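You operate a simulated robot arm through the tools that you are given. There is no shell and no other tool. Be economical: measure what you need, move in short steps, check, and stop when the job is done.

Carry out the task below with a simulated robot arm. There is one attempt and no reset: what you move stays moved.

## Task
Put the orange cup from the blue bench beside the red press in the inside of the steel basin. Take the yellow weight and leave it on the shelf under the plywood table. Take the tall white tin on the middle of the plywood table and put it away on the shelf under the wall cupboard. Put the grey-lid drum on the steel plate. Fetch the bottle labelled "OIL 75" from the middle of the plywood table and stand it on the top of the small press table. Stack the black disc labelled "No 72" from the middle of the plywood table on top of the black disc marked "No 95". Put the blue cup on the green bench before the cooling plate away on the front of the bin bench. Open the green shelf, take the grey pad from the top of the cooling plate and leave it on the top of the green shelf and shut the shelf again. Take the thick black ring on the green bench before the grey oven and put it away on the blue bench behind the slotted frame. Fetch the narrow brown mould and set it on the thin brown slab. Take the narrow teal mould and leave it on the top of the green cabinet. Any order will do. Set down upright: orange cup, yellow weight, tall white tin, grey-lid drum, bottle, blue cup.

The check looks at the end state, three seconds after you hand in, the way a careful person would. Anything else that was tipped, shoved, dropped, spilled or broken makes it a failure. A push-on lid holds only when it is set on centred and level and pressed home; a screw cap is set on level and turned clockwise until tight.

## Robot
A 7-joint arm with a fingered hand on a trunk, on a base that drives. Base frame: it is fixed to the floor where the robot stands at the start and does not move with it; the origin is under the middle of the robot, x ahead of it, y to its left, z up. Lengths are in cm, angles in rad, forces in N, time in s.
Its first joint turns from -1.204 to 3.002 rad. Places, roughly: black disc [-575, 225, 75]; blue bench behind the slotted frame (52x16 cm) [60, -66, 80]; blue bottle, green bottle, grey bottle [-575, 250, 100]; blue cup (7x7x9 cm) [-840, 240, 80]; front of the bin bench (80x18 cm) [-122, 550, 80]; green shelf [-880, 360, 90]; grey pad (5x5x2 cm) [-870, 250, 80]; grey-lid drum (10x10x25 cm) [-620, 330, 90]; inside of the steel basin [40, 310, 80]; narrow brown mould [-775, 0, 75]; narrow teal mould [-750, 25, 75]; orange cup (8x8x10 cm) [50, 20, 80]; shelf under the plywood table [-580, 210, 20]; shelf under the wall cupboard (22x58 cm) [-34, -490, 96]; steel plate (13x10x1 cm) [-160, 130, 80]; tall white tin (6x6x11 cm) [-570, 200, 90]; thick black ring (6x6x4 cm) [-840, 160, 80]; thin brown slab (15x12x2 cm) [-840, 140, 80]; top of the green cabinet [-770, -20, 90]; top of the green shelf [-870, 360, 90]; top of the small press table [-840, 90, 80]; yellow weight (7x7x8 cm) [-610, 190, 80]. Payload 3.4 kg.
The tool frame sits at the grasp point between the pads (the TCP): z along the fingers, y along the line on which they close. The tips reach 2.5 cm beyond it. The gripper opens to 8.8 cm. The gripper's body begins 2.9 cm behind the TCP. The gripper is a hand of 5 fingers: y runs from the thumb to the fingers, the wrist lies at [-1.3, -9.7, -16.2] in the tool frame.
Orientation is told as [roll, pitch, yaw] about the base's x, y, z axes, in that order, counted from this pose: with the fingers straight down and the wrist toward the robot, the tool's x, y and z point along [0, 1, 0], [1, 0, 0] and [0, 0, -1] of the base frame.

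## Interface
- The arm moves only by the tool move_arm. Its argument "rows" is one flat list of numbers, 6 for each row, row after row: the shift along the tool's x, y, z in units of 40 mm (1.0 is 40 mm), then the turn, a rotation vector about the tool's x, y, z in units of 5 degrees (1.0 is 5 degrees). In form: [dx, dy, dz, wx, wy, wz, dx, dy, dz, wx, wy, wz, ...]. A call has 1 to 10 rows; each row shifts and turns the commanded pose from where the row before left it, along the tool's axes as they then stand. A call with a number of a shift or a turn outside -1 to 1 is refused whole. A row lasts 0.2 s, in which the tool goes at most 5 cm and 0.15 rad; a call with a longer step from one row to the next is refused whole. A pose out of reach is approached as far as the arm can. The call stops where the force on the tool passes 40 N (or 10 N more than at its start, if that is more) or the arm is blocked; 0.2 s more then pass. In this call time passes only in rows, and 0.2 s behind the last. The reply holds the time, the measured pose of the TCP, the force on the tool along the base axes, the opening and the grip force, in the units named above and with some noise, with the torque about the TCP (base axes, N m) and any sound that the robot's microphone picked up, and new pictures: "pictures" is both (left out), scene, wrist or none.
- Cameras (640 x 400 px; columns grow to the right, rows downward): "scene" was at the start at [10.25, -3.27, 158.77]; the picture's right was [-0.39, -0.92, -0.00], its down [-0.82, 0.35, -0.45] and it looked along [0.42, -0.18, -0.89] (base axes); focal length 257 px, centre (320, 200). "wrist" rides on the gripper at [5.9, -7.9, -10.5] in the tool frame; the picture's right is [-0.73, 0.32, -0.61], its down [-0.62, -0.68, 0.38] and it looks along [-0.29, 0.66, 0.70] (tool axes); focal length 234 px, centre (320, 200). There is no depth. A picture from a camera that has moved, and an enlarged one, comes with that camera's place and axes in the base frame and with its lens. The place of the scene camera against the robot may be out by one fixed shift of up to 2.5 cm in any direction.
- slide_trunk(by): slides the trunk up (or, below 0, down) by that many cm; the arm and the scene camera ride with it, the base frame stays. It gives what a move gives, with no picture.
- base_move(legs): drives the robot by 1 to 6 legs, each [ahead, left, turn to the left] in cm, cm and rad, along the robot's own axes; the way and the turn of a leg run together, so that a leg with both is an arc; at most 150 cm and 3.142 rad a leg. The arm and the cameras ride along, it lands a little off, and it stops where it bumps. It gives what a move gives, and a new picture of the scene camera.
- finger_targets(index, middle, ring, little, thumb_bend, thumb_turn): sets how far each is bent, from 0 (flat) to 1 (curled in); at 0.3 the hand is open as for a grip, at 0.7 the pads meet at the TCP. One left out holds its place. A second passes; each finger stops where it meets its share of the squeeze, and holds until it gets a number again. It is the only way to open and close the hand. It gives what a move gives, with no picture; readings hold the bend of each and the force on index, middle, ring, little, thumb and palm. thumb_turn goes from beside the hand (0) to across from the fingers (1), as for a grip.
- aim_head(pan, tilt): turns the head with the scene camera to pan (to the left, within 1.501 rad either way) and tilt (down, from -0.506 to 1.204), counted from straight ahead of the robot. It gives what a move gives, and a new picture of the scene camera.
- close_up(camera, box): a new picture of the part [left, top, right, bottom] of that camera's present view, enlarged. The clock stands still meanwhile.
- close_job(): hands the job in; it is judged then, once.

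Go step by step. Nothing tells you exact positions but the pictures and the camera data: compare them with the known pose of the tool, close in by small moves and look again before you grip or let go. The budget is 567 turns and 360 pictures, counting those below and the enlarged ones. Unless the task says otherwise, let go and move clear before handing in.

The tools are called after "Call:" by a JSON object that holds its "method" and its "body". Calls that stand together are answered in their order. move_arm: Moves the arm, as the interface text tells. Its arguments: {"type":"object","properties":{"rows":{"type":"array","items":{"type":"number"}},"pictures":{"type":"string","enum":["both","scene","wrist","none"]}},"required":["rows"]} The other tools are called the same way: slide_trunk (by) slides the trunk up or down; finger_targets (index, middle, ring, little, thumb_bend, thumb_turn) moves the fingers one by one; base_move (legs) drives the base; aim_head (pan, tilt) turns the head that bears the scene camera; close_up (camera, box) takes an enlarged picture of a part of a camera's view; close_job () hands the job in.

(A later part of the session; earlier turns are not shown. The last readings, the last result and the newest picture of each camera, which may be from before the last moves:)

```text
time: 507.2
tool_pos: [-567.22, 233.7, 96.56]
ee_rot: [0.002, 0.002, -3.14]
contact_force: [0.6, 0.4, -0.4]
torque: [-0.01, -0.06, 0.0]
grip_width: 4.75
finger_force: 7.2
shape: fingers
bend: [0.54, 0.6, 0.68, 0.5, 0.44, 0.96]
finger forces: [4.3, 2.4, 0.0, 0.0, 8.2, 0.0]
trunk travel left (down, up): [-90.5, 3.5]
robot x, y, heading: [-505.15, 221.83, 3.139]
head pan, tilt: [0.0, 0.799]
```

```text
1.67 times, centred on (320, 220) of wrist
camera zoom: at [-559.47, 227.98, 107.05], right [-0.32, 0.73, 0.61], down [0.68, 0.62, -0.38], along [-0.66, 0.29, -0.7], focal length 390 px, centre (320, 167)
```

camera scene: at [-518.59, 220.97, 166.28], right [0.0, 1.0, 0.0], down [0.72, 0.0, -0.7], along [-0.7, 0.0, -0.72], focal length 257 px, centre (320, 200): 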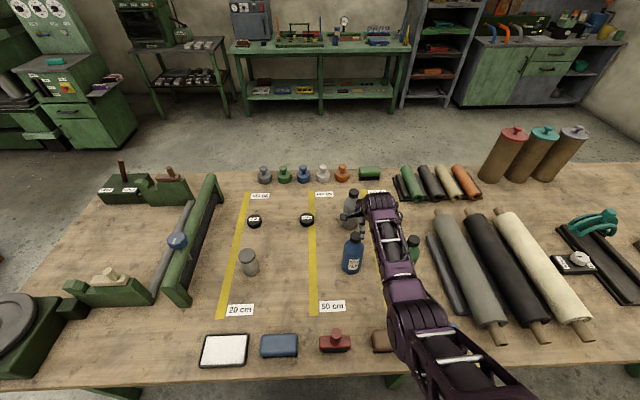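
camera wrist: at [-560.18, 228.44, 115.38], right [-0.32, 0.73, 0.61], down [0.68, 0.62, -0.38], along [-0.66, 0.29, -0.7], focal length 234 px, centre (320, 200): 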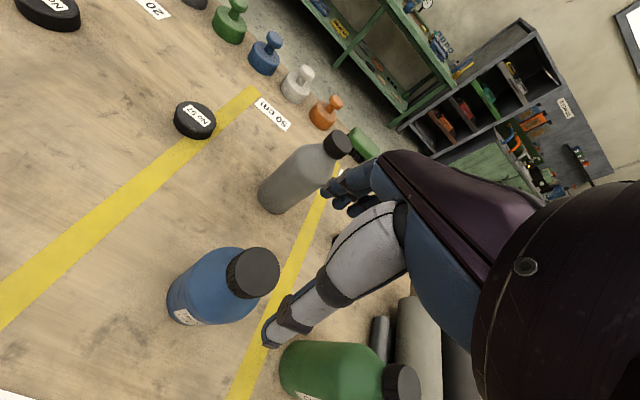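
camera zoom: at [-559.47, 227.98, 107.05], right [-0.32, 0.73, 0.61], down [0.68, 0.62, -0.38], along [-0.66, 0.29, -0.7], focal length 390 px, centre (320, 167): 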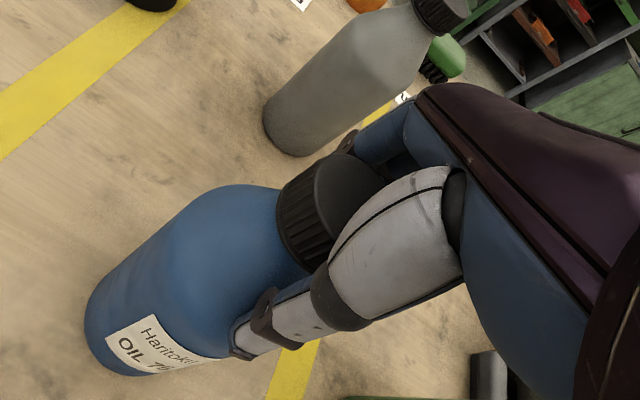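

Call:
{"method": "slide_trunk", "body": {"by": 0.6}}

Call:
{"method": "finger_targets", "body": {"index": 0.74, "middle": 0.74, "ring": 0.72, "little": 0.5, "thumb_bend": 0.74}}

Call:
{"method": "slide_trunk", "body": {"by": 1}}

Call:
{"method": "close_up", "body": {"camera": "wrist", "box": [160, 100, 480, 340]}}

```text
time: 507.8
tool_pos: [-567.21, 233.71, 97.27]
ee_rot: [0.001, 0.0, 3.142]
contact_force: [1.7, -0.5, -0.9]
torque: [-0.02, -0.05, 0.0]
grip_width: 4.15
finger_force: 5.5
shape: fingers
bend: [0.56, 0.62, 0.68, 0.5, 0.47, 0.97]
finger forces: [3.6, 1.5, 0.0, 0.0, 5.6, 0.0]
trunk travel left (down, up): [-91.1, 2.9]
robot x, y, heading: [-504.74, 221.57, 3.14]
head pan, tilt: [0.0, 0.799]
```

```text
time: 508.8
tool_pos: [-567.39, 233.65, 97.35]
ee_rot: [0.002, 0.001, 3.141]
contact_force: [0.9, 1.9, 1.7]
torque: [0.01, 0.0, 0.01]
grip_width: 3.64
finger_force: 10.4
shape: fingers
bend: [0.72, 0.73, 0.72, 0.5, 0.45, 0.96]
finger forces: [7.3, 3.4, 0.1, 0.0, 10.6, 0.1]
trunk travel left (down, up): [-91.1, 2.9]
robot x, y, heading: [-505.07, 222.06, 3.141]
head pan, tilt: [0.0, 0.799]
```

```text
time: 509.3
tool_pos: [-567.39, 233.73, 98.39]
ee_rot: [0.002, 0.001, 3.141]
contact_force: [0.6, 1.6, 1.7]
torque: [0.01, -0.02, -0.02]
grip_width: 0.41
finger_force: 1.2
shape: fingers
bend: [0.74, 0.74, 0.72, 0.5, 0.58, 0.98]
finger forces: [1.1, 0.0, 0.0, 0.1, 0.8, 0.0]
trunk travel left (down, up): [-92.1, 1.9]
robot x, y, heading: [-505.2, 221.6, 3.142]
head pan, tilt: [0.0, 0.799]
```

```text
1.67 times, centred on (320, 220) of wrist
camera zoom: at [-559.5, 228.01, 108.68], right [-0.32, 0.73, 0.61], down [0.68, 0.62, -0.38], along [-0.66, 0.29, -0.7], focal length 390 px, centre (320, 167)
```

zoom: 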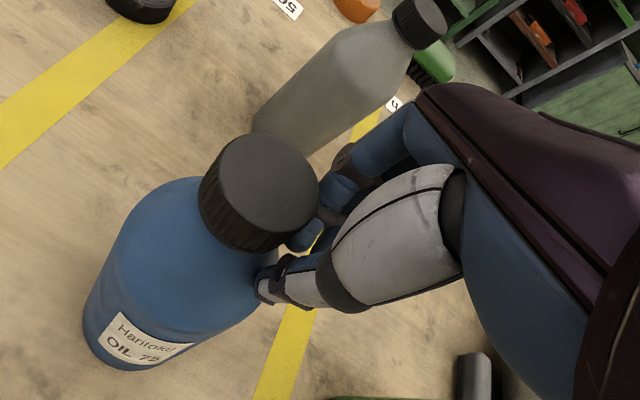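

The bottle slid out sideways from the fingers but still stands. The hand's real grip line is about 1.3 cm to the −x side of the TCP, so I'll re-centre. First I raise straight up.

Call:
{"method": "move_arm", "body": {"rows": [0, 0, -0.5, 0, 0, 0, 0, 0, -0.8, 0, 0, 0, 0, 0, -0.8, 0, 0, 0], "pictures": "none"}}

Call:
{"method": "finger_targets", "body": {"index": 0.3, "middle": 0.3, "ring": 0.3, "little": 0.3, "thumb_bend": 0.25}}

Call:
{"method": "close_up", "body": {"camera": "wrist", "box": [0, 0, 640, 400]}}

```text
time: 510.1
tool_pos: [-567.53, 233.9, 106.83]
ee_rot: [0.002, 0.002, 3.142]
contact_force: [0.1, 1.2, -0.4]
torque: [0.03, -0.02, -0.03]
grip_width: 0.37
finger_force: 0.0
shape: fingers
bend: [0.74, 0.74, 0.72, 0.5, 0.59, 0.98]
finger forces: [0.1, 0.0, 0.1, 0.1, 0.0, 0.0]
trunk travel left (down, up): [-92.1, 1.9]
robot x, y, heading: [-505.13, 221.51, 3.138]
head pan, tilt: [0.0, 0.799]
```

```text
time: 511.1
tool_pos: [-567.45, 233.75, 106.66]
ee_rot: [0.002, 0.001, 3.141]
contact_force: [0.2, -0.5, 0.1]
torque: [0.04, 0.01, 0.01]
grip_width: 8.77
finger_force: 0.0
shape: fingers
bend: [0.3, 0.3, 0.3, 0.3, 0.25, 0.98]
finger forces: [0.0, 0.0, 0.1, 0.0, 0.0, 0.0]
trunk travel left (down, up): [-92.1, 1.9]
robot x, y, heading: [-505.27, 221.73, 3.142]
head pan, tilt: [0.0, 0.799]
```

```text
1.00 times, centred on (320, 200) of wrist
camera zoom: at [-559.57, 228.08, 117.15], right [-0.32, 0.73, 0.61], down [0.68, 0.62, -0.38], along [-0.66, 0.29, -0.7], focal length 234 px, centre (320, 200)
```

zoom: 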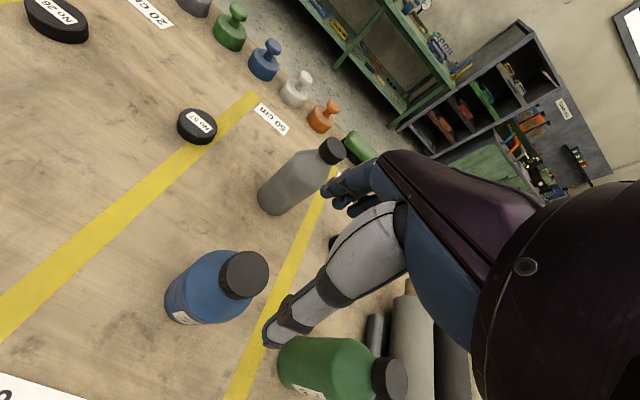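

The bottle stands at (-566.3, 233.1). I re-centre so it lies 1.5 cm to the middle-finger side and grip the cap itself.

Call:
{"method": "move_arm", "body": {"rows": [0.54, -0.28, 0, 0, 0, 0, 0, 0, 0.6, 0, 0, 0, 0, 0, 0.6, 0, 0, 0], "pictures": "none"}}

Call:
{"method": "close_up", "body": {"camera": "wrist", "box": [160, 100, 480, 340]}}

```text
time: 511.9
tool_pos: [-566.49, 231.59, 101.72]
ee_rot: [0.002, 0.0, 3.143]
contact_force: [0.8, -0.5, 0.8]
torque: [0.02, -0.01, -0.01]
grip_width: 8.77
finger_force: 0.1
shape: fingers
bend: [0.3, 0.3, 0.3, 0.3, 0.25, 0.98]
finger forces: [0.1, 0.0, 0.0, 0.0, 0.0, 0.0]
trunk travel left (down, up): [-92.1, 1.9]
robot x, y, heading: [-505.17, 221.82, 3.14]
head pan, tilt: [0.0, 0.799]
```

```text
1.67 times, centred on (320, 220) of wrist
camera zoom: at [-558.67, 225.89, 112.17], right [-0.32, 0.73, 0.61], down [0.68, 0.62, -0.38], along [-0.66, 0.29, -0.7], focal length 390 px, centre (320, 167)
```

zoom: 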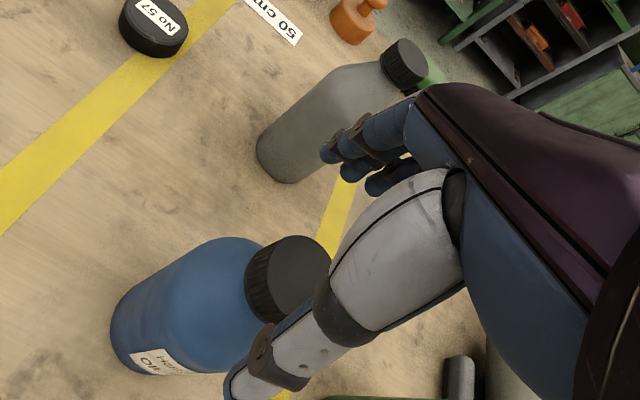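

Call:
{"method": "move_arm", "body": {"rows": [-0.12, 0.05, 0.55, 0, 0, 0, 0, 0, 0.5, 0, 0, 0], "pictures": "none"}}

Call:
{"method": "finger_targets", "body": {"index": 0.56, "middle": 0.56, "ring": 0.5, "little": 0.4, "thumb_bend": 0.56}}

Call:
{"method": "close_up", "body": {"camera": "wrist", "box": [160, 100, 480, 340]}}

```text
time: 512.5
tool_pos: [-566.7, 232.0, 97.94]
ee_rot: [0.001, -0.001, 3.141]
contact_force: [0.1, -1.9, 0.2]
torque: [-0.05, 0.04, -0.01]
grip_width: 8.77
finger_force: 0.1
shape: fingers
bend: [0.3, 0.3, 0.3, 0.3, 0.25, 0.98]
finger forces: [0.0, 0.0, 0.0, 0.0, 0.0, 0.0]
trunk travel left (down, up): [-92.1, 1.9]
robot x, y, heading: [-504.96, 221.53, 3.139]
head pan, tilt: [0.0, 0.799]
```

```text
time: 513.5
tool_pos: [-566.58, 231.92, 97.97]
ee_rot: [0.003, 0.0, 3.142]
contact_force: [0.9, -0.4, 1.1]
torque: [0.0, -0.06, 0.0]
grip_width: 3.38
finger_force: 2.2
shape: fingers
bend: [0.56, 0.55, 0.5, 0.4, 0.52, 0.97]
finger forces: [0.0, 1.0, 0.1, 0.0, 2.9, 0.1]
trunk travel left (down, up): [-92.1, 1.9]
robot x, y, heading: [-505.3, 221.57, 3.138]
head pan, tilt: [0.0, 0.799]
```

```text
1.67 times, centred on (320, 220) of wrist
camera zoom: at [-558.67, 226.35, 108.24], right [-0.32, 0.73, 0.61], down [0.68, 0.62, -0.38], along [-0.66, 0.29, -0.7], focal length 390 px, centre (320, 167)
```

zoom: 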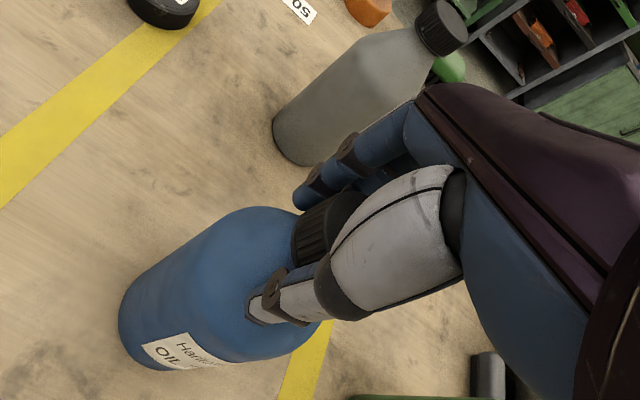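

Now only the middle finger and thumb touch, so the balance point is in between. I open a bit, shift 0.6 cm, and re-close.

Call:
{"method": "finger_targets", "body": {"index": 0.42, "middle": 0.42, "ring": 0.42, "little": 0.4, "thumb_bend": 0.4}}

Call:
{"method": "move_arm", "body": {"rows": [-0.15, 0, 0.1, 0, 0, 0], "pictures": "none"}}

Call:
{"method": "finger_targets", "body": {"index": 0.6, "middle": 0.6, "ring": 0.55, "little": 0.4, "thumb_bend": 0.6}}

Call:
{"method": "close_up", "body": {"camera": "wrist", "box": [160, 100, 480, 340]}}

```text
time: 514.5
tool_pos: [-566.62, 232.13, 97.76]
ee_rot: [0.001, 0.001, 3.142]
contact_force: [-0.6, -0.6, -0.4]
torque: [0.04, 0.0, -0.02]
grip_width: 6.04
finger_force: 0.0
shape: fingers
bend: [0.42, 0.42, 0.42, 0.4, 0.4, 0.97]
finger forces: [0.0, 0.0, 0.0, 0.0, 0.0, 0.0]
trunk travel left (down, up): [-92.1, 1.9]
robot x, y, heading: [-504.92, 222.06, 3.142]
head pan, tilt: [0.0, 0.799]
```

```text
time: 514.9
tool_pos: [-566.54, 232.79, 97.45]
ee_rot: [0.002, 0.003, -3.143]
contact_force: [-0.5, 0.7, -0.1]
torque: [0.03, 0.01, -0.01]
grip_width: 6.1
finger_force: 0.1
shape: fingers
bend: [0.42, 0.42, 0.42, 0.4, 0.4, 0.97]
finger forces: [0.0, 0.0, 0.0, 0.0, 0.0, 0.1]
trunk travel left (down, up): [-92.1, 1.9]
robot x, y, heading: [-505.12, 221.68, 3.14]
head pan, tilt: [0.0, 0.799]
```

```text
time: 515.9
tool_pos: [-566.43, 232.66, 97.54]
ee_rot: [0.004, -0.001, 3.141]
contact_force: [1.6, -0.1, 1.1]
torque: [0.0, -0.09, 0.03]
grip_width: 3.92
finger_force: 5.8
shape: fingers
bend: [0.55, 0.56, 0.55, 0.4, 0.5, 0.97]
finger forces: [2.7, 2.4, 0.1, 0.0, 6.9, 0.0]
trunk travel left (down, up): [-92.1, 1.9]
robot x, y, heading: [-505.35, 221.68, 3.137]
head pan, tilt: [0.0, 0.799]
```

```text
1.67 times, centred on (320, 220) of wrist
camera zoom: at [-558.59, 226.96, 107.8], right [-0.32, 0.73, 0.61], down [0.68, 0.62, -0.38], along [-0.66, 0.29, -0.7], focal length 390 px, centre (320, 167)
```

zoom: 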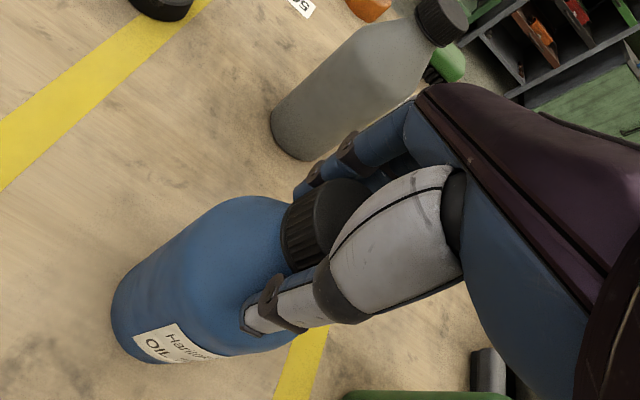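

Balanced grip on the cap now. I squeeze and lift a little.

Call:
{"method": "finger_targets", "body": {"index": 0.69, "middle": 0.69, "ring": 0.65, "thumb_bend": 0.7}}

Call:
{"method": "slide_trunk", "body": {"by": 1.5}}

Call:
{"method": "close_up", "body": {"camera": "wrist", "box": [160, 100, 480, 340]}}

```text
time: 516.9
tool_pos: [-566.42, 232.6, 97.57]
ee_rot: [0.003, -0.001, 3.143]
contact_force: [-2.8, 2.6, 4.7]
torque: [0.03, 0.19, 0.01]
grip_width: 3.74
finger_force: 11.4
shape: fingers
bend: [0.58, 0.61, 0.65, 0.4, 0.48, 0.96]
finger forces: [5.5, 8.3, 0.0, 0.1, 9.5, 0.0]
trunk travel left (down, up): [-92.1, 1.9]
robot x, y, heading: [-504.91, 221.56, 3.147]
head pan, tilt: [0.0, 0.799]
```

```text
time: 517.6
tool_pos: [-566.43, 232.55, 98.93]
ee_rot: [0.001, 0.001, -3.143]
contact_force: [0.8, 0.4, -0.2]
torque: [-0.02, 0.03, 0.03]
grip_width: 2.59
finger_force: 5.7
shape: fingers
bend: [0.62, 0.65, 0.65, 0.4, 0.54, 0.96]
finger forces: [3.1, 2.9, 0.1, 0.0, 6.3, 0.0]
trunk travel left (down, up): [-93.6, 0.4]
robot x, y, heading: [-504.73, 221.72, 3.138]
head pan, tilt: [0.0, 0.799]
```

```text
1.67 times, centred on (320, 220) of wrist
camera zoom: at [-558.62, 226.94, 109.22], right [-0.32, 0.73, 0.6], down [0.68, 0.62, -0.38], along [-0.66, 0.29, -0.7], focal length 390 px, centre (320, 167)
```

zoom: 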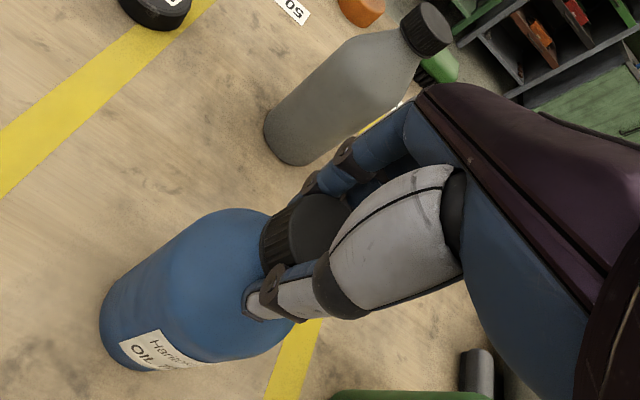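

The tips seem to have moved to the neck beneath the cap. I firm up and lift more with the arm.

Call:
{"method": "finger_targets", "body": {"index": 0.73, "middle": 0.74, "ring": 0.65, "thumb_bend": 0.72}}

Call:
{"method": "move_arm", "body": {"rows": [0, 0, -0.2, 0, 0, 0], "pictures": "none"}}

Call:
{"method": "close_up", "body": {"camera": "wrist", "box": [160, 100, 480, 340]}}

```text
time: 518.6
tool_pos: [-566.56, 232.64, 98.86]
ee_rot: [0.001, 0.003, 3.142]
contact_force: [0.0, -0.7, -0.4]
torque: [0.0, 0.06, 0.01]
grip_width: 2.49
finger_force: 12.4
shape: fingers
bend: [0.71, 0.65, 0.65, 0.4, 0.53, 0.95]
finger forces: [6.2, 6.7, 0.2, 0.0, 12.4, 0.0]
trunk travel left (down, up): [-93.6, 0.4]
robot x, y, heading: [-505.12, 222.12, 3.14]
head pan, tilt: [0.0, 0.799]
```

```text
time: 519.0
tool_pos: [-566.51, 232.67, 99.68]
ee_rot: [0.002, 0.002, 3.142]
contact_force: [1.5, 0.8, -4.6]
torque: [0.02, 0.04, 0.0]
grip_width: 2.46
finger_force: 12.5
shape: fingers
bend: [0.71, 0.65, 0.65, 0.4, 0.53, 0.95]
finger forces: [6.1, 6.6, 0.0, 0.1, 12.2, 0.1]
trunk travel left (down, up): [-93.6, 0.4]
robot x, y, heading: [-504.98, 221.82, 3.14]
head pan, tilt: [0.0, 0.799]
```

```text
1.67 times, centred on (320, 220) of wrist
camera zoom: at [-558.68, 226.95, 110.01], right [-0.32, 0.73, 0.61], down [0.68, 0.62, -0.38], along [-0.66, 0.29, -0.7], focal length 390 px, centre (320, 167)
```

zoom: 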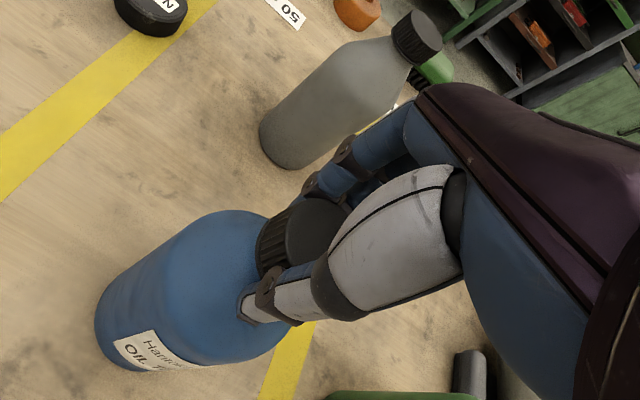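

The neck is caged under the cap and taking load. I lift further.

Call:
{"method": "move_arm", "body": {"rows": [0, 0, -0.3, 0, 0, 0, 0, 0, -0.4, 0, 0, 0], "pictures": "scene"}}

Call:
{"method": "close_up", "body": {"camera": "wrist", "box": [160, 100, 480, 340]}}

```text
time: 519.6
tool_pos: [-566.57, 232.71, 102.46]
ee_rot: [0.002, 0.003, 3.142]
contact_force: [-0.1, -0.4, -4.5]
torque: [0.03, 0.05, 0.01]
grip_width: 2.51
finger_force: 12.5
shape: fingers
bend: [0.71, 0.65, 0.65, 0.4, 0.53, 0.95]
finger forces: [6.2, 6.8, 0.0, 0.0, 12.4, 0.0]
trunk travel left (down, up): [-93.6, 0.4]
robot x, y, heading: [-505.46, 221.98, 3.142]
head pan, tilt: [0.0, 0.799]
camera scene: at [-518.82, 221.05, 167.86], right [0.0, 1.0, 0.0], down [0.72, 0.0, -0.7], along [-0.7, 0.0, -0.72], focal length 257 px, centre (320, 200)
```

scene: 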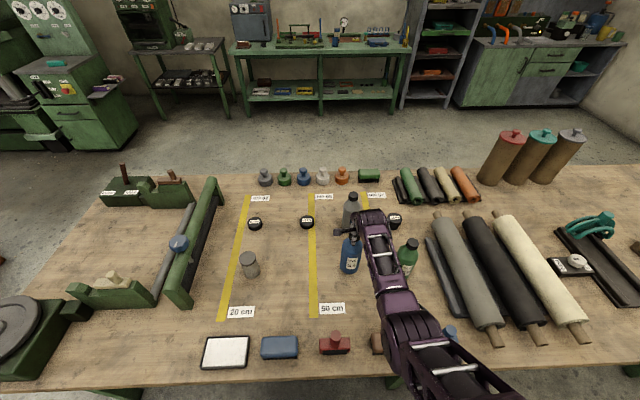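

```text
1.67 times, centred on (320, 220) of wrist
camera zoom: at [-558.75, 226.96, 112.85], right [-0.32, 0.73, 0.6], down [0.68, 0.62, -0.38], along [-0.66, 0.29, -0.7], focal length 390 px, centre (320, 167)
```

zoom: 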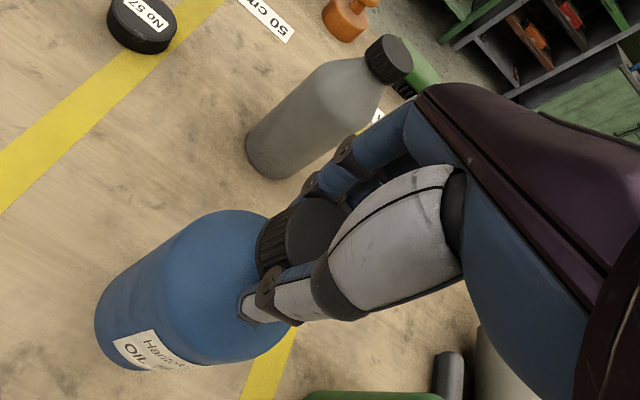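

The bottle is lifted securely. I raise it further and drive around the south end again toward the press table.

Call:
{"method": "move_arm", "body": {"rows": [0, 0, -0.7, 0, 0, 0, 0, 0, -0.7, 0, 0, 0, 0, 0, -0.7, 0, 0, 0], "pictures": "none"}}

Call:
{"method": "base_move", "body": {"legs": [[-35, 0, 0]]}}

Call:
{"method": "base_move", "body": {"legs": [[0, 80, 0], [0, 81, 0]]}}

```text
time: 520.4
tool_pos: [-566.58, 232.98, 110.89]
ee_rot: [0.002, 0.001, -3.14]
contact_force: [-0.1, 0.0, -6.1]
torque: [0.02, 0.05, -0.05]
grip_width: 2.47
finger_force: 13.0
shape: fingers
bend: [0.71, 0.65, 0.65, 0.4, 0.53, 0.95]
finger forces: [6.1, 6.7, 0.0, 0.0, 12.4, 0.0]
trunk travel left (down, up): [-93.6, 0.4]
robot x, y, heading: [-505.12, 222.05, 3.144]
head pan, tilt: [0.0, 0.799]
```

```text
time: 522.6
tool_pos: [-531.77, 233.07, 110.82]
ee_rot: [0.002, 0.002, 3.137]
contact_force: [0.0, 0.0, -5.0]
torque: [-0.01, 0.06, -0.02]
grip_width: 2.51
finger_force: 13.1
shape: fingers
bend: [0.71, 0.65, 0.65, 0.4, 0.53, 0.95]
finger forces: [6.2, 6.8, 0.0, 0.0, 12.3, 0.0]
trunk travel left (down, up): [-93.6, 0.4]
robot x, y, heading: [-469.9, 221.67, 3.133]
head pan, tilt: [0.0, 0.799]
camera scene: at [-484.11, 220.99, 167.84], right [0.0, 1.0, 0.0], down [0.72, 0.0, -0.7], along [-0.7, 0.0, -0.72], focal length 257 px, centre (320, 200)
```

scene: 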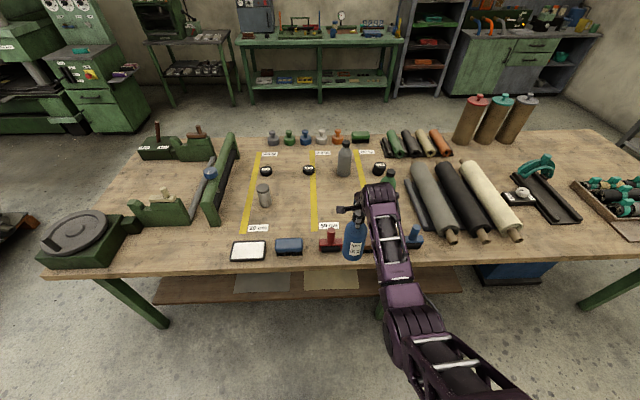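

```text
time: 530.8
tool_pos: [-531.32, 72.89, 111.0]
ee_rot: [0.001, 0.001, -3.136]
contact_force: [-0.4, 0.3, -4.6]
torque: [-0.01, 0.11, 0.04]
grip_width: 2.38
finger_force: 11.7
shape: fingers
bend: [0.72, 0.65, 0.65, 0.4, 0.53, 0.95]
finger forces: [5.7, 6.3, 0.0, 0.0, 11.3, 0.1]
trunk travel left (down, up): [-93.6, 0.4]
robot x, y, heading: [-469.48, 61.93, -3.132]
head pan, tilt: [0.0, 0.799]
camera scene: at [-483.38, 61.18, 167.85], right [0.0, 1.0, 0.0], down [0.72, 0.0, -0.7], along [-0.7, 0.0, -0.72], focal length 257 px, centre (320, 200)
```

scene: 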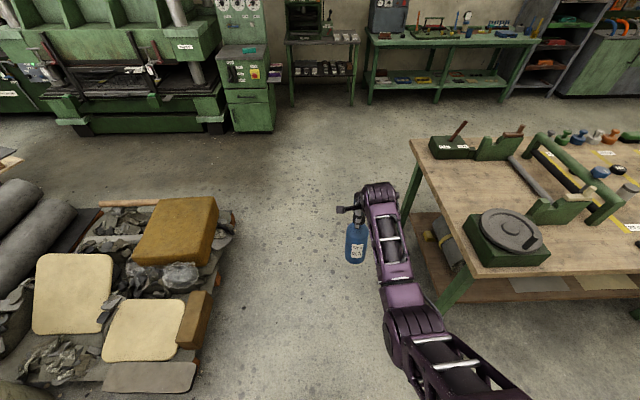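

The bottle travels fine. I continue west through the passage.

Call:
{"method": "base_move", "body": {"legs": [[130, 0, 0.0], [80, 0, 0.0]]}}

Call:
{"method": "aim_head", "body": {"pan": 0.0, "tilt": 0.65}}

Call:
{"method": "close_up", "body": {"camera": "scene", "box": [200, 90, 440, 240]}}

```text
time: 541.3
tool_pos: [-743.4, 67.43, 111.06]
ee_rot: [0.0, 0.003, -3.12]
contact_force: [0.9, 0.0, -4.9]
torque: [-0.01, 0.1, 0.0]
grip_width: 2.38
finger_force: 11.6
shape: fingers
bend: [0.72, 0.65, 0.65, 0.4, 0.53, 0.95]
finger forces: [5.5, 6.1, 0.0, 0.0, 11.2, 0.1]
trunk travel left (down, up): [-93.6, 0.4]
robot x, y, heading: [-681.16, 57.41, -3.123]
head pan, tilt: [0.0, 0.799]
camera scene: at [-695.37, 56.52, 167.86], right [-0.02, 1.0, 0.0], down [0.72, 0.01, -0.7], along [-0.7, -0.01, -0.72], focal length 257 px, centre (320, 200)
```

scene: 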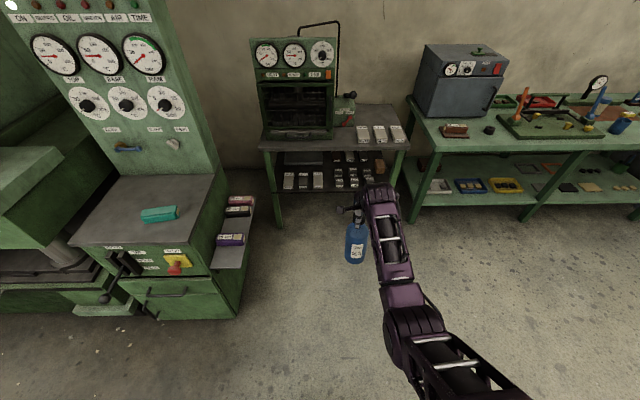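

```text
time: 542.0
tool_pos: [-743.36, 67.57, 110.87]
ee_rot: [0.003, 0.002, -3.12]
contact_force: [-0.2, 0.0, -4.3]
torque: [-0.04, 0.08, 0.0]
grip_width: 2.37
finger_force: 11.2
shape: fingers
bend: [0.72, 0.65, 0.65, 0.4, 0.53, 0.95]
finger forces: [5.5, 6.2, 0.1, 0.0, 11.2, 0.0]
trunk travel left (down, up): [-93.6, 0.4]
robot x, y, heading: [-681.91, 57.44, -3.118]
head pan, tilt: [0.0, 0.649]
camera scene: at [-696.08, 56.51, 169.11], right [-0.02, 1.0, 0.0], down [0.61, 0.01, -0.8], along [-0.8, -0.02, -0.61], focal length 257 px, centre (320, 200)
```

scene: 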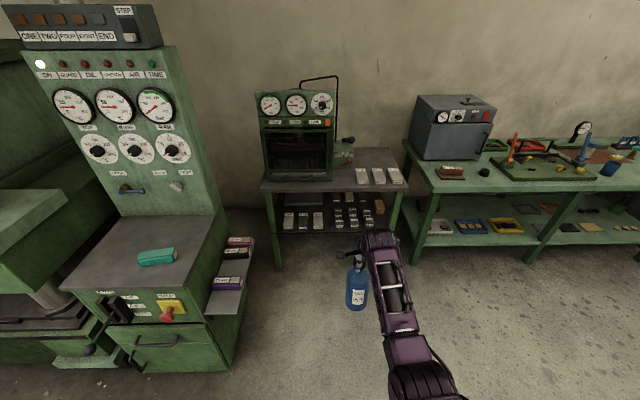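

```text
2.67 times, centred on (320, 165) of scene
camera zoom: at [-696.08, 56.51, 169.11], right [-0.02, 1.0, 0.0], down [0.61, 0.01, -0.8], along [-0.8, -0.02, -0.61], focal length 686 px, centre (320, 293)
```

zoom: 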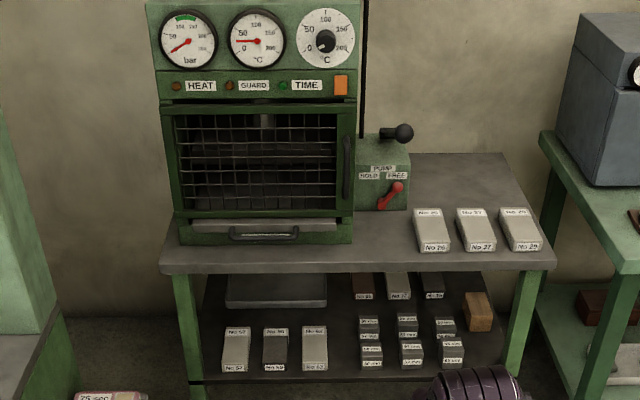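

The press table has free space behind the three blocks, at about (-870, 94). I drive toward it, stopping short to check.

Call:
{"method": "base_move", "body": {"legs": [[0, -26, -0.02], [100, 0, 0]]}}

Call:
{"method": "close_up", "body": {"camera": "wrist", "box": [0, 0, 640, 400]}}

```text
time: 548.7
tool_pos: [-843.8, 95.58, 110.99]
ee_rot: [0.002, 0.002, 3.139]
contact_force: [-0.1, 0.4, -5.1]
torque: [0.01, 0.1, -0.03]
grip_width: 2.36
finger_force: 11.5
shape: fingers
bend: [0.72, 0.65, 0.65, 0.4, 0.53, 0.95]
finger forces: [5.4, 6.2, 0.0, 0.1, 11.3, 0.1]
trunk travel left (down, up): [-93.6, 0.4]
robot x, y, heading: [-782.16, 83.75, 3.139]
head pan, tilt: [0.0, 0.649]
camera scene: at [-796.67, 83.54, 169.12], right [0.0, 1.0, 0.0], down [0.6, 0.0, -0.8], along [-0.8, 0.0, -0.6], focal length 257 px, centre (320, 200)
```

scene: 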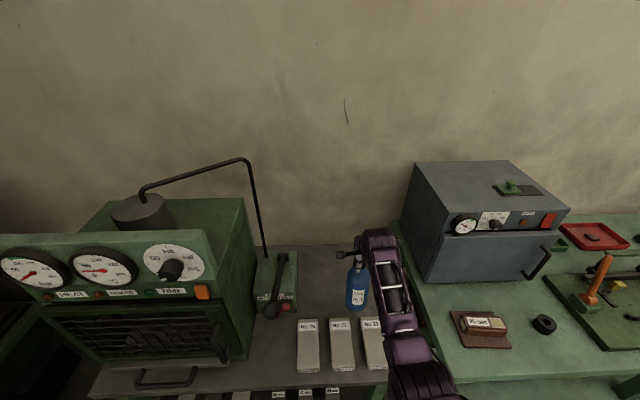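

```text
1.00 times, centred on (320, 200) of wrist
camera zoom: at [-835.98, 89.9, 121.3], right [-0.32, 0.73, 0.61], down [0.68, 0.62, -0.38], along [-0.66, 0.29, -0.7], focal length 234 px, centre (320, 200)
```

zoom: 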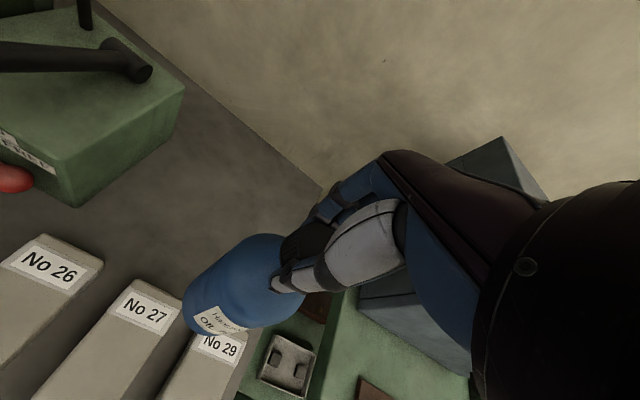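

Free area behind the blocks spans x -843…-879, y 76…105. I raise a bit more and move to (-861, 91).

Call:
{"method": "move_arm", "body": {"rows": [0, 0, -0.6, 0, 0, 0, 0, 0, -0.6, 0, 0, 0], "pictures": "none"}}

Call:
{"method": "base_move", "body": {"legs": [[17.3, 4.3, 0.002]]}}

Call:
{"method": "close_up", "body": {"camera": "wrist", "box": [0, 0, 640, 400]}}

```text
time: 549.3
tool_pos: [-843.93, 95.17, 115.89]
ee_rot: [-0.001, 0.006, 3.141]
contact_force: [1.0, 0.2, -4.9]
torque: [0.01, -0.06, -0.01]
grip_width: 2.37
finger_force: 11.6
shape: fingers
bend: [0.72, 0.72, 0.65, 0.4, 0.53, 0.95]
finger forces: [5.1, 5.8, 0.0, 0.0, 11.5, 0.0]
trunk travel left (down, up): [-93.6, 0.4]
robot x, y, heading: [-782.26, 84.14, 3.139]
head pan, tilt: [0.0, 0.649]
```

```text
time: 550.8
tool_pos: [-861.3, 91.41, 115.91]
ee_rot: [0.002, -0.002, 3.14]
contact_force: [-0.8, 0.8, -4.7]
torque: [0.03, 0.09, 0.02]
grip_width: 2.38
finger_force: 11.4
shape: fingers
bend: [0.72, 0.72, 0.65, 0.4, 0.53, 0.95]
finger forces: [5.5, 6.3, 0.0, 0.0, 11.3, 0.0]
trunk travel left (down, up): [-93.6, 0.4]
robot x, y, heading: [-799.81, 79.5, 3.137]
head pan, tilt: [0.0, 0.649]
camera scene: at [-813.99, 79.43, 169.14], right [0.0, 1.0, 0.0], down [0.6, 0.0, -0.8], along [-0.8, 0.0, -0.6], focal length 257 px, centre (320, 200)
```

scene: 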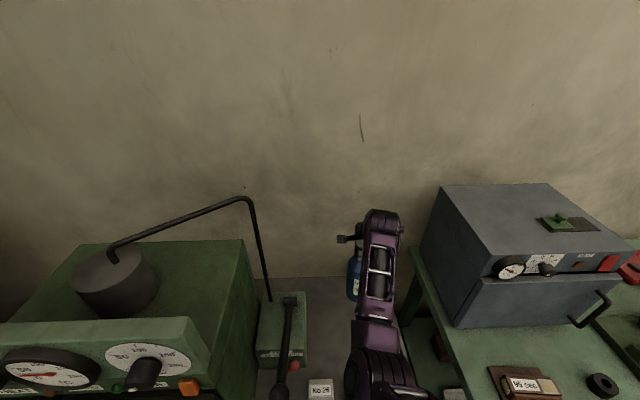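

```text
1.00 times, centred on (320, 200) of wrist
camera zoom: at [-853.43, 85.67, 126.25], right [-0.32, 0.73, 0.61], down [0.68, 0.62, -0.38], along [-0.66, 0.29, -0.7], focal length 234 px, centre (320, 200)
```

zoom: 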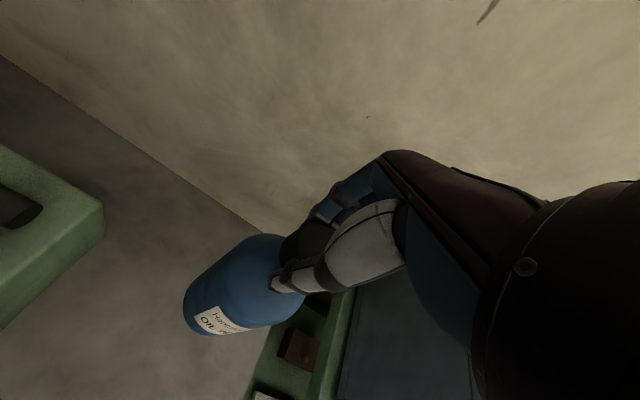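

The bottle is well over the free area. I lower toward the table.

Call:
{"method": "slide_trunk", "body": {"by": -11}}

Call:
{"method": "close_up", "body": {"camera": "wrist", "box": [0, 0, 640, 400]}}

Call:
{"method": "slide_trunk", "body": {"by": -1.5}}

Call:
{"method": "slide_trunk", "body": {"by": -1}}

```text
time: 552.2
tool_pos: [-861.42, 91.34, 104.79]
ee_rot: [0.001, 0.002, 3.141]
contact_force: [-1.0, -0.3, -5.1]
torque: [0.01, 0.09, 0.05]
grip_width: 2.37
finger_force: 10.9
shape: fingers
bend: [0.72, 0.72, 0.65, 0.4, 0.53, 0.95]
finger forces: [5.6, 6.3, 0.1, 0.0, 11.4, 0.0]
trunk travel left (down, up): [-82.6, 11.4]
robot x, y, heading: [-800.06, 80.13, 3.138]
head pan, tilt: [0.0, 0.649]
```

```text
1.00 times, centred on (320, 200) of wrist
camera zoom: at [-853.62, 85.6, 115.16], right [-0.32, 0.73, 0.61], down [0.68, 0.62, -0.38], along [-0.65, 0.29, -0.7], focal length 234 px, centre (320, 200)
```

zoom: 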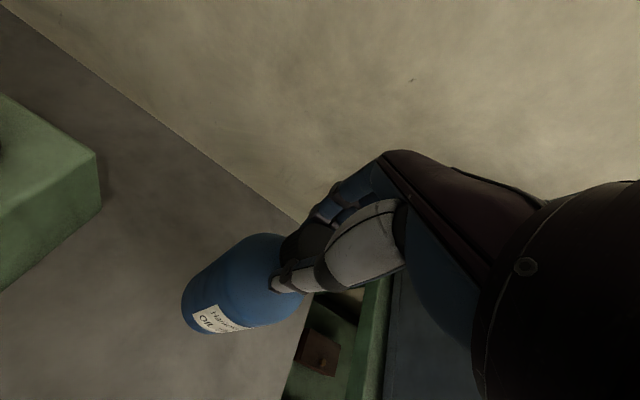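

```text
time: 552.9
tool_pos: [-861.32, 91.36, 103.31]
ee_rot: [0.001, 0.003, 3.14]
contact_force: [-0.3, 0.7, -4.1]
torque: [0.0, 0.05, 0.01]
grip_width: 2.36
finger_force: 11.6
shape: fingers
bend: [0.72, 0.72, 0.65, 0.4, 0.53, 0.95]
finger forces: [5.5, 6.2, 0.0, 0.0, 11.3, 0.0]
trunk travel left (down, up): [-81.1, 12.9]
robot x, y, heading: [-799.94, 80.08, 3.139]
head pan, tilt: [0.0, 0.649]
```

```text
time: 553.5
tool_pos: [-861.43, 91.3, 102.19]
ee_rot: [0.002, 0.004, 3.139]
contact_force: [-0.3, 0.3, -5.0]
torque: [-0.01, 0.07, -0.02]
grip_width: 2.39
finger_force: 11.1
shape: fingers
bend: [0.72, 0.72, 0.65, 0.4, 0.53, 0.95]
finger forces: [5.6, 6.3, 0.1, 0.0, 11.3, 0.1]
trunk travel left (down, up): [-80.1, 13.9]
robot x, y, heading: [-799.72, 79.93, 3.14]
head pan, tilt: [0.0, 0.649]
```

Call:
{"method": "slide_trunk", "body": {"by": -1}}

Call:
{"method": "slide_trunk", "body": {"by": -1}}

Call:
{"method": "slide_trunk", "body": {"by": -1}}

```text
time: 554.0
tool_pos: [-861.48, 91.33, 101.31]
ee_rot: [0.001, 0.003, 3.139]
contact_force: [-0.5, -0.3, -5.7]
torque: [0.02, 0.1, -0.01]
grip_width: 2.36
finger_force: 11.5
shape: fingers
bend: [0.72, 0.72, 0.65, 0.4, 0.53, 0.95]
finger forces: [5.6, 6.3, 0.0, 0.0, 11.2, 0.1]
trunk travel left (down, up): [-79.1, 14.9]
robot x, y, heading: [-799.6, 79.9, 3.134]
head pan, tilt: [0.0, 0.649]
```

```text
time: 554.6
tool_pos: [-861.5, 91.27, 100.29]
ee_rot: [0.002, 0.003, 3.14]
contact_force: [-0.2, -0.2, -5.5]
torque: [0.0, 0.05, 0.0]
grip_width: 2.35
finger_force: 12.1
shape: fingers
bend: [0.72, 0.72, 0.65, 0.4, 0.53, 0.95]
finger forces: [5.6, 6.3, 0.0, 0.1, 11.4, 0.0]
trunk travel left (down, up): [-78.1, 15.9]
robot x, y, heading: [-800.23, 79.82, 3.139]
head pan, tilt: [0.0, 0.649]
```

```text
time: 555.2
tool_pos: [-861.43, 91.41, 99.3]
ee_rot: [0.003, 0.005, 3.138]
contact_force: [0.0, 0.5, -4.7]
torque: [0.02, 0.04, 0.0]
grip_width: 2.38
finger_force: 11.5
shape: fingers
bend: [0.72, 0.72, 0.65, 0.4, 0.53, 0.95]
finger forces: [5.5, 6.4, 0.1, 0.1, 11.4, 0.0]
trunk travel left (down, up): [-77.1, 16.9]
robot x, y, heading: [-800.14, 80.12, 3.135]
head pan, tilt: [0.0, 0.649]
```

Call:
{"method": "slide_trunk", "body": {"by": -1}}

Call:
{"method": "slide_trunk", "body": {"by": -1}}

Call:
{"method": "slide_trunk", "body": {"by": -1}}

```text
time: 555.8
tool_pos: [-861.15, 91.21, 98.94]
ee_rot: [0.0, -0.01, 3.139]
contact_force: [5.0, -0.4, 22.5]
torque: [-0.08, -0.35, -0.01]
grip_width: 2.41
finger_force: 15.9
shape: fingers
bend: [0.72, 0.73, 0.65, 0.4, 0.53, 0.95]
finger forces: [5.4, 6.3, 0.0, 0.0, 19.6, 0.1]
trunk travel left (down, up): [-76.1, 17.9]
robot x, y, heading: [-799.84, 80.0, 3.137]
head pan, tilt: [0.0, 0.649]
```

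```text
time: 556.3
tool_pos: [-861.45, 91.21, 98.55]
ee_rot: [0.002, -0.023, 3.139]
contact_force: [5.2, 0.2, 27.8]
torque: [-0.12, -0.63, 0.04]
grip_width: 2.49
finger_force: 23.7
shape: fingers
bend: [0.72, 0.75, 0.65, 0.4, 0.52, 0.93]
finger forces: [3.9, 21.7, 0.0, 0.0, 22.3, 0.0]
trunk travel left (down, up): [-75.3, 18.7]
robot x, y, heading: [-799.96, 79.92, 3.137]
head pan, tilt: [0.0, 0.649]
stopped: the force on the tool passed its limit (the readings are from after the stop); the commanded pose is now the measured one
```

```text
time: 556.7
tool_pos: [-861.64, 91.14, 98.48]
ee_rot: [0.001, -0.037, 3.139]
contact_force: [6.1, -0.4, 31.1]
torque: [-0.14, -0.79, 0.05]
grip_width: 2.54
finger_force: 25.7
shape: fingers
bend: [0.73, 0.75, 0.65, 0.4, 0.52, 0.93]
finger forces: [3.4, 23.8, 0.0, 0.1, 24.1, 0.0]
trunk travel left (down, up): [-74.7, 19.3]
robot x, y, heading: [-800.13, 79.85, 3.14]
head pan, tilt: [0.0, 0.649]
stopped: the force on the tool passed its limit (the readings are from after the stop); the commanded pose is now the measured one
```

Contact at about 99. I back off the pressure and check that the bottle stands upright before releasing.

Call:
{"method": "slide_trunk", "body": {"by": 1.2}}

Call:
{"method": "move_arm", "body": {"rows": [0, 0, 0, 0.4, 0, 0]}}

```text
time: 557.3
tool_pos: [-861.67, 91.28, 98.81]
ee_rot: [0.002, -0.019, 3.138]
contact_force: [0.4, -0.5, -2.7]
torque: [0.03, 0.04, 0.0]
grip_width: 2.41
finger_force: 10.4
shape: fingers
bend: [0.72, 0.73, 0.65, 0.4, 0.52, 0.94]
finger forces: [4.1, 7.2, 0.0, 0.1, 10.7, 0.0]
trunk travel left (down, up): [-75.9, 18.1]
robot x, y, heading: [-800.14, 80.14, 3.139]
head pan, tilt: [0.0, 0.649]
```

```text
time: 557.7
tool_pos: [-861.92, 91.39, 98.81]
ee_rot: [0.001, 0.019, 3.139]
contact_force: [-0.3, 0.1, -3.2]
torque: [0.01, 0.15, 0.02]
grip_width: 2.37
finger_force: 11.2
shape: fingers
bend: [0.72, 0.73, 0.65, 0.4, 0.52, 0.94]
finger forces: [4.4, 7.8, 0.0, 0.1, 10.4, 0.1]
trunk travel left (down, up): [-75.9, 18.1]
robot x, y, heading: [-799.97, 80.12, 3.138]
head pan, tilt: [0.0, 0.649]
camera scene: at [-814.29, 79.32, 151.35], right [0.0, 1.0, 0.0], down [0.61, 0.0, -0.8], along [-0.8, 0.0, -0.61], focal length 257 px, centre (320, 200)
camera wrist: at [-854.21, 85.61, 109.3], right [-0.33, 0.73, 0.6], down [0.69, 0.62, -0.37], along [-0.64, 0.29, -0.71], focal length 234 px, centre (320, 200)
```

scene: 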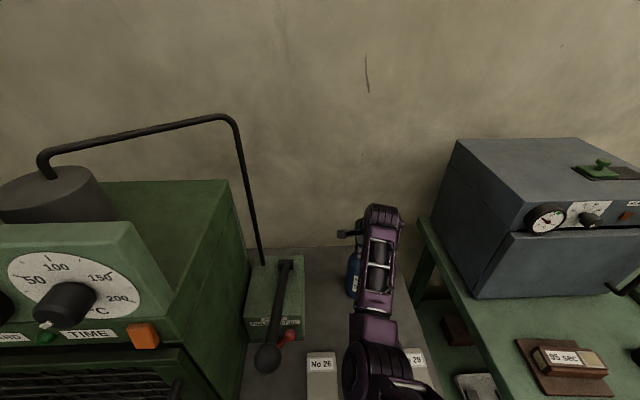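
wrist: 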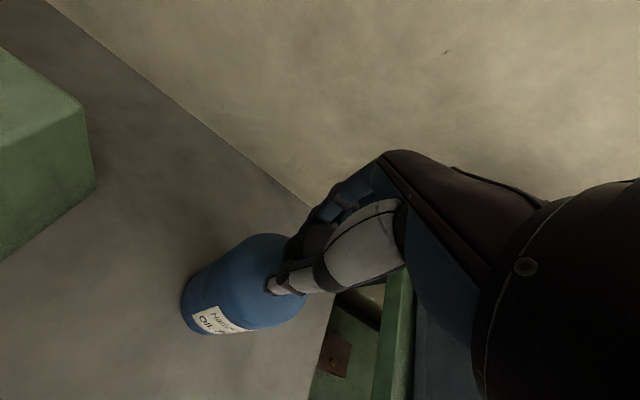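

I correct the pitch and settle it gently, then open the fingers slowly.

Call:
{"method": "move_arm", "body": {"rows": [0, 0, 0.06, -0.2, 0, 0], "pictures": "none"}}

Call:
{"method": "finger_targets", "body": {"index": 0.55, "middle": 0.55, "ring": 0.45, "little": 0.4, "thumb_bend": 0.44}}

Call:
{"method": "close_up", "body": {"camera": "wrist", "box": [100, 120, 420, 360]}}

```text
time: 558.1
tool_pos: [-861.67, 91.12, 98.86]
ee_rot: [0.002, -0.003, 3.137]
contact_force: [0.2, -0.4, 0.7]
torque: [0.03, -0.06, -0.02]
grip_width: 2.39
finger_force: 11.5
shape: fingers
bend: [0.72, 0.73, 0.65, 0.4, 0.52, 0.94]
finger forces: [4.0, 7.3, 0.0, 0.0, 12.1, 0.0]
trunk travel left (down, up): [-75.9, 18.1]
robot x, y, heading: [-799.64, 79.89, 3.134]
head pan, tilt: [0.0, 0.649]
```

```text
time: 559.1
tool_pos: [-861.83, 91.2, 98.66]
ee_rot: [0.001, -0.005, 3.138]
contact_force: [0.1, -0.6, 0.4]
torque: [-0.01, -0.01, -0.02]
grip_width: 4.37
finger_force: 0.4
shape: fingers
bend: [0.55, 0.55, 0.45, 0.4, 0.43, 0.97]
finger forces: [0.0, 0.0, 0.0, 0.0, 1.2, 0.0]
trunk travel left (down, up): [-75.9, 18.1]
robot x, y, heading: [-799.92, 80.02, 3.136]
head pan, tilt: [0.0, 0.649]
```

```text
1.67 times, centred on (260, 240) of wrist
camera zoom: at [-853.88, 85.54, 109.06], right [-0.32, 0.73, 0.61], down [0.68, 0.62, -0.39], along [-0.66, 0.29, -0.69], focal length 390 px, centre (420, 133)
```

zoom: 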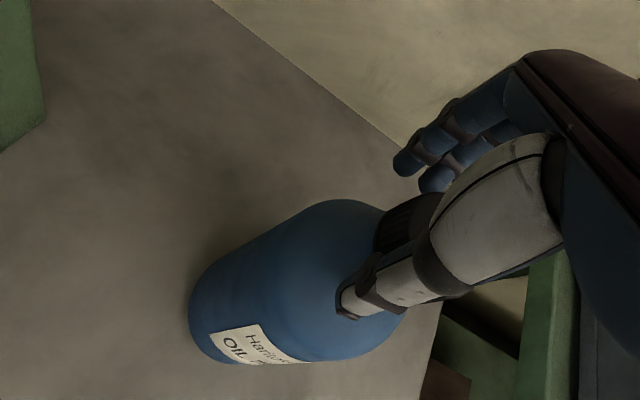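

The bottle stands on its own. I open fully and rise.

Call:
{"method": "finger_targets", "body": {"index": 0.3, "middle": 0.3, "ring": 0.3, "little": 0.3, "thumb_bend": 0.25}}

Call:
{"method": "slide_trunk", "body": {"by": 14}}

Call:
{"method": "close_up", "body": {"camera": "wrist", "box": [0, 0, 640, 400]}}

```text
time: 560.1
tool_pos: [-861.87, 91.18, 98.82]
ee_rot: [0.001, -0.003, 3.138]
contact_force: [0.5, -1.4, 0.5]
torque: [0.0, -0.01, -0.01]
grip_width: 8.85
finger_force: 0.4
shape: fingers
bend: [0.3, 0.3, 0.3, 0.3, 0.24, 0.97]
finger forces: [0.0, 0.0, 0.0, 0.1, 0.8, 0.1]
trunk travel left (down, up): [-75.9, 18.1]
robot x, y, heading: [-800.01, 80.35, 3.134]
head pan, tilt: [0.0, 0.649]
```

```text
time: 561.8
tool_pos: [-861.74, 91.33, 112.68]
ee_rot: [0.002, -0.003, 3.138]
contact_force: [0.2, -0.4, 0.0]
torque: [-0.02, 0.01, -0.01]
grip_width: 8.84
finger_force: 0.1
shape: fingers
bend: [0.3, 0.3, 0.3, 0.3, 0.25, 0.97]
finger forces: [0.1, 0.0, 0.0, 0.1, 0.1, 0.1]
trunk travel left (down, up): [-89.9, 4.1]
robot x, y, heading: [-799.79, 79.92, 3.139]
head pan, tilt: [0.0, 0.649]
```

```text
1.00 times, centred on (320, 200) of wrist
camera zoom: at [-853.92, 85.56, 123.04], right [-0.32, 0.73, 0.61], down [0.68, 0.62, -0.39], along [-0.66, 0.29, -0.69], focal length 234 px, centre (320, 200)
```

zoom: 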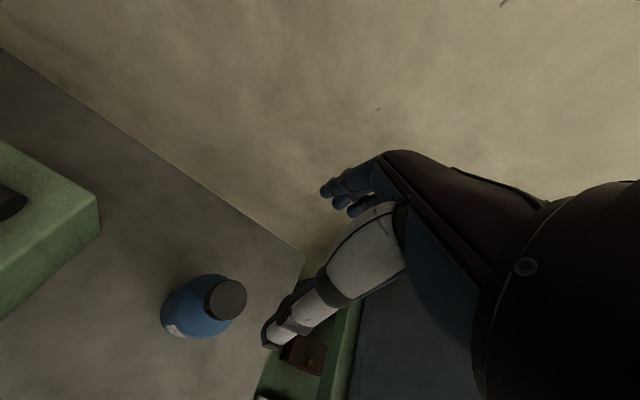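

The OIL 75 bottle stands upright on the press table. Next is the thick black ring at about (-840.5, 160).

Call:
{"method": "base_move", "body": {"legs": [[-21.5, 0, 0.002], [0, -67.5, 0]]}}

Call:
{"method": "slide_trunk", "body": {"by": -19}}

Call:
{"method": "close_up", "body": {"camera": "wrist", "box": [0, 0, 640, 400]}}

```text
time: 566.7
tool_pos: [-840.17, 158.3, 112.77]
ee_rot: [0.004, -0.002, 3.138]
contact_force: [-0.5, -0.2, -0.1]
torque: [-0.01, -0.01, 0.02]
grip_width: 8.84
finger_force: 0.1
shape: fingers
bend: [0.3, 0.3, 0.3, 0.3, 0.25, 0.97]
finger forces: [0.1, 0.0, 0.1, 0.0, 0.0, 0.1]
trunk travel left (down, up): [-89.9, 4.1]
robot x, y, heading: [-778.75, 147.14, 3.14]
head pan, tilt: [0.0, 0.649]
camera scene: at [-792.65, 146.33, 165.38], right [0.0, 1.0, 0.0], down [0.6, 0.0, -0.8], along [-0.8, 0.0, -0.6], focal length 257 px, centre (320, 200)
```

scene: 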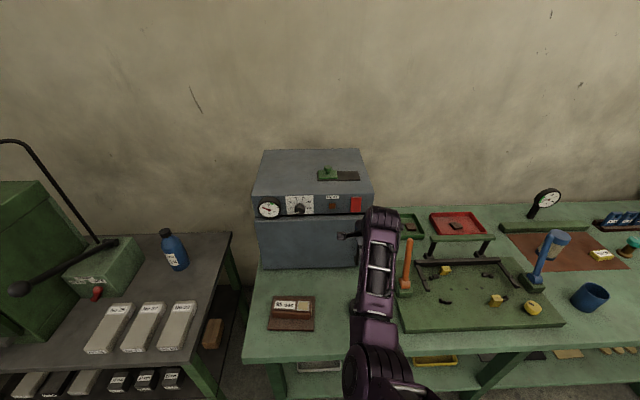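

```text
time: 568.8
tool_pos: [-840.28, 158.51, 93.77]
ee_rot: [0.003, -0.003, 3.137]
contact_force: [0.5, -0.1, 0.4]
torque: [0.0, 0.02, 0.01]
grip_width: 8.86
finger_force: 0.1
shape: fingers
bend: [0.3, 0.3, 0.3, 0.3, 0.25, 0.97]
finger forces: [0.0, 0.0, 0.1, 0.1, 0.0, 0.0]
trunk travel left (down, up): [-70.9, 23.1]
robot x, y, heading: [-778.26, 147.3, 3.139]
head pan, tilt: [0.0, 0.649]
```

```text
1.00 times, centred on (320, 200) of wrist
camera zoom: at [-832.4, 152.65, 104.05], right [-0.32, 0.73, 0.61], down [0.68, 0.62, -0.39], along [-0.66, 0.29, -0.69], focal length 234 px, centre (320, 200)
```

zoom: 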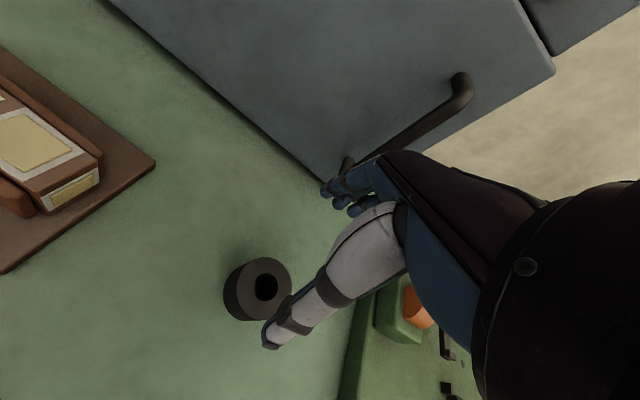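

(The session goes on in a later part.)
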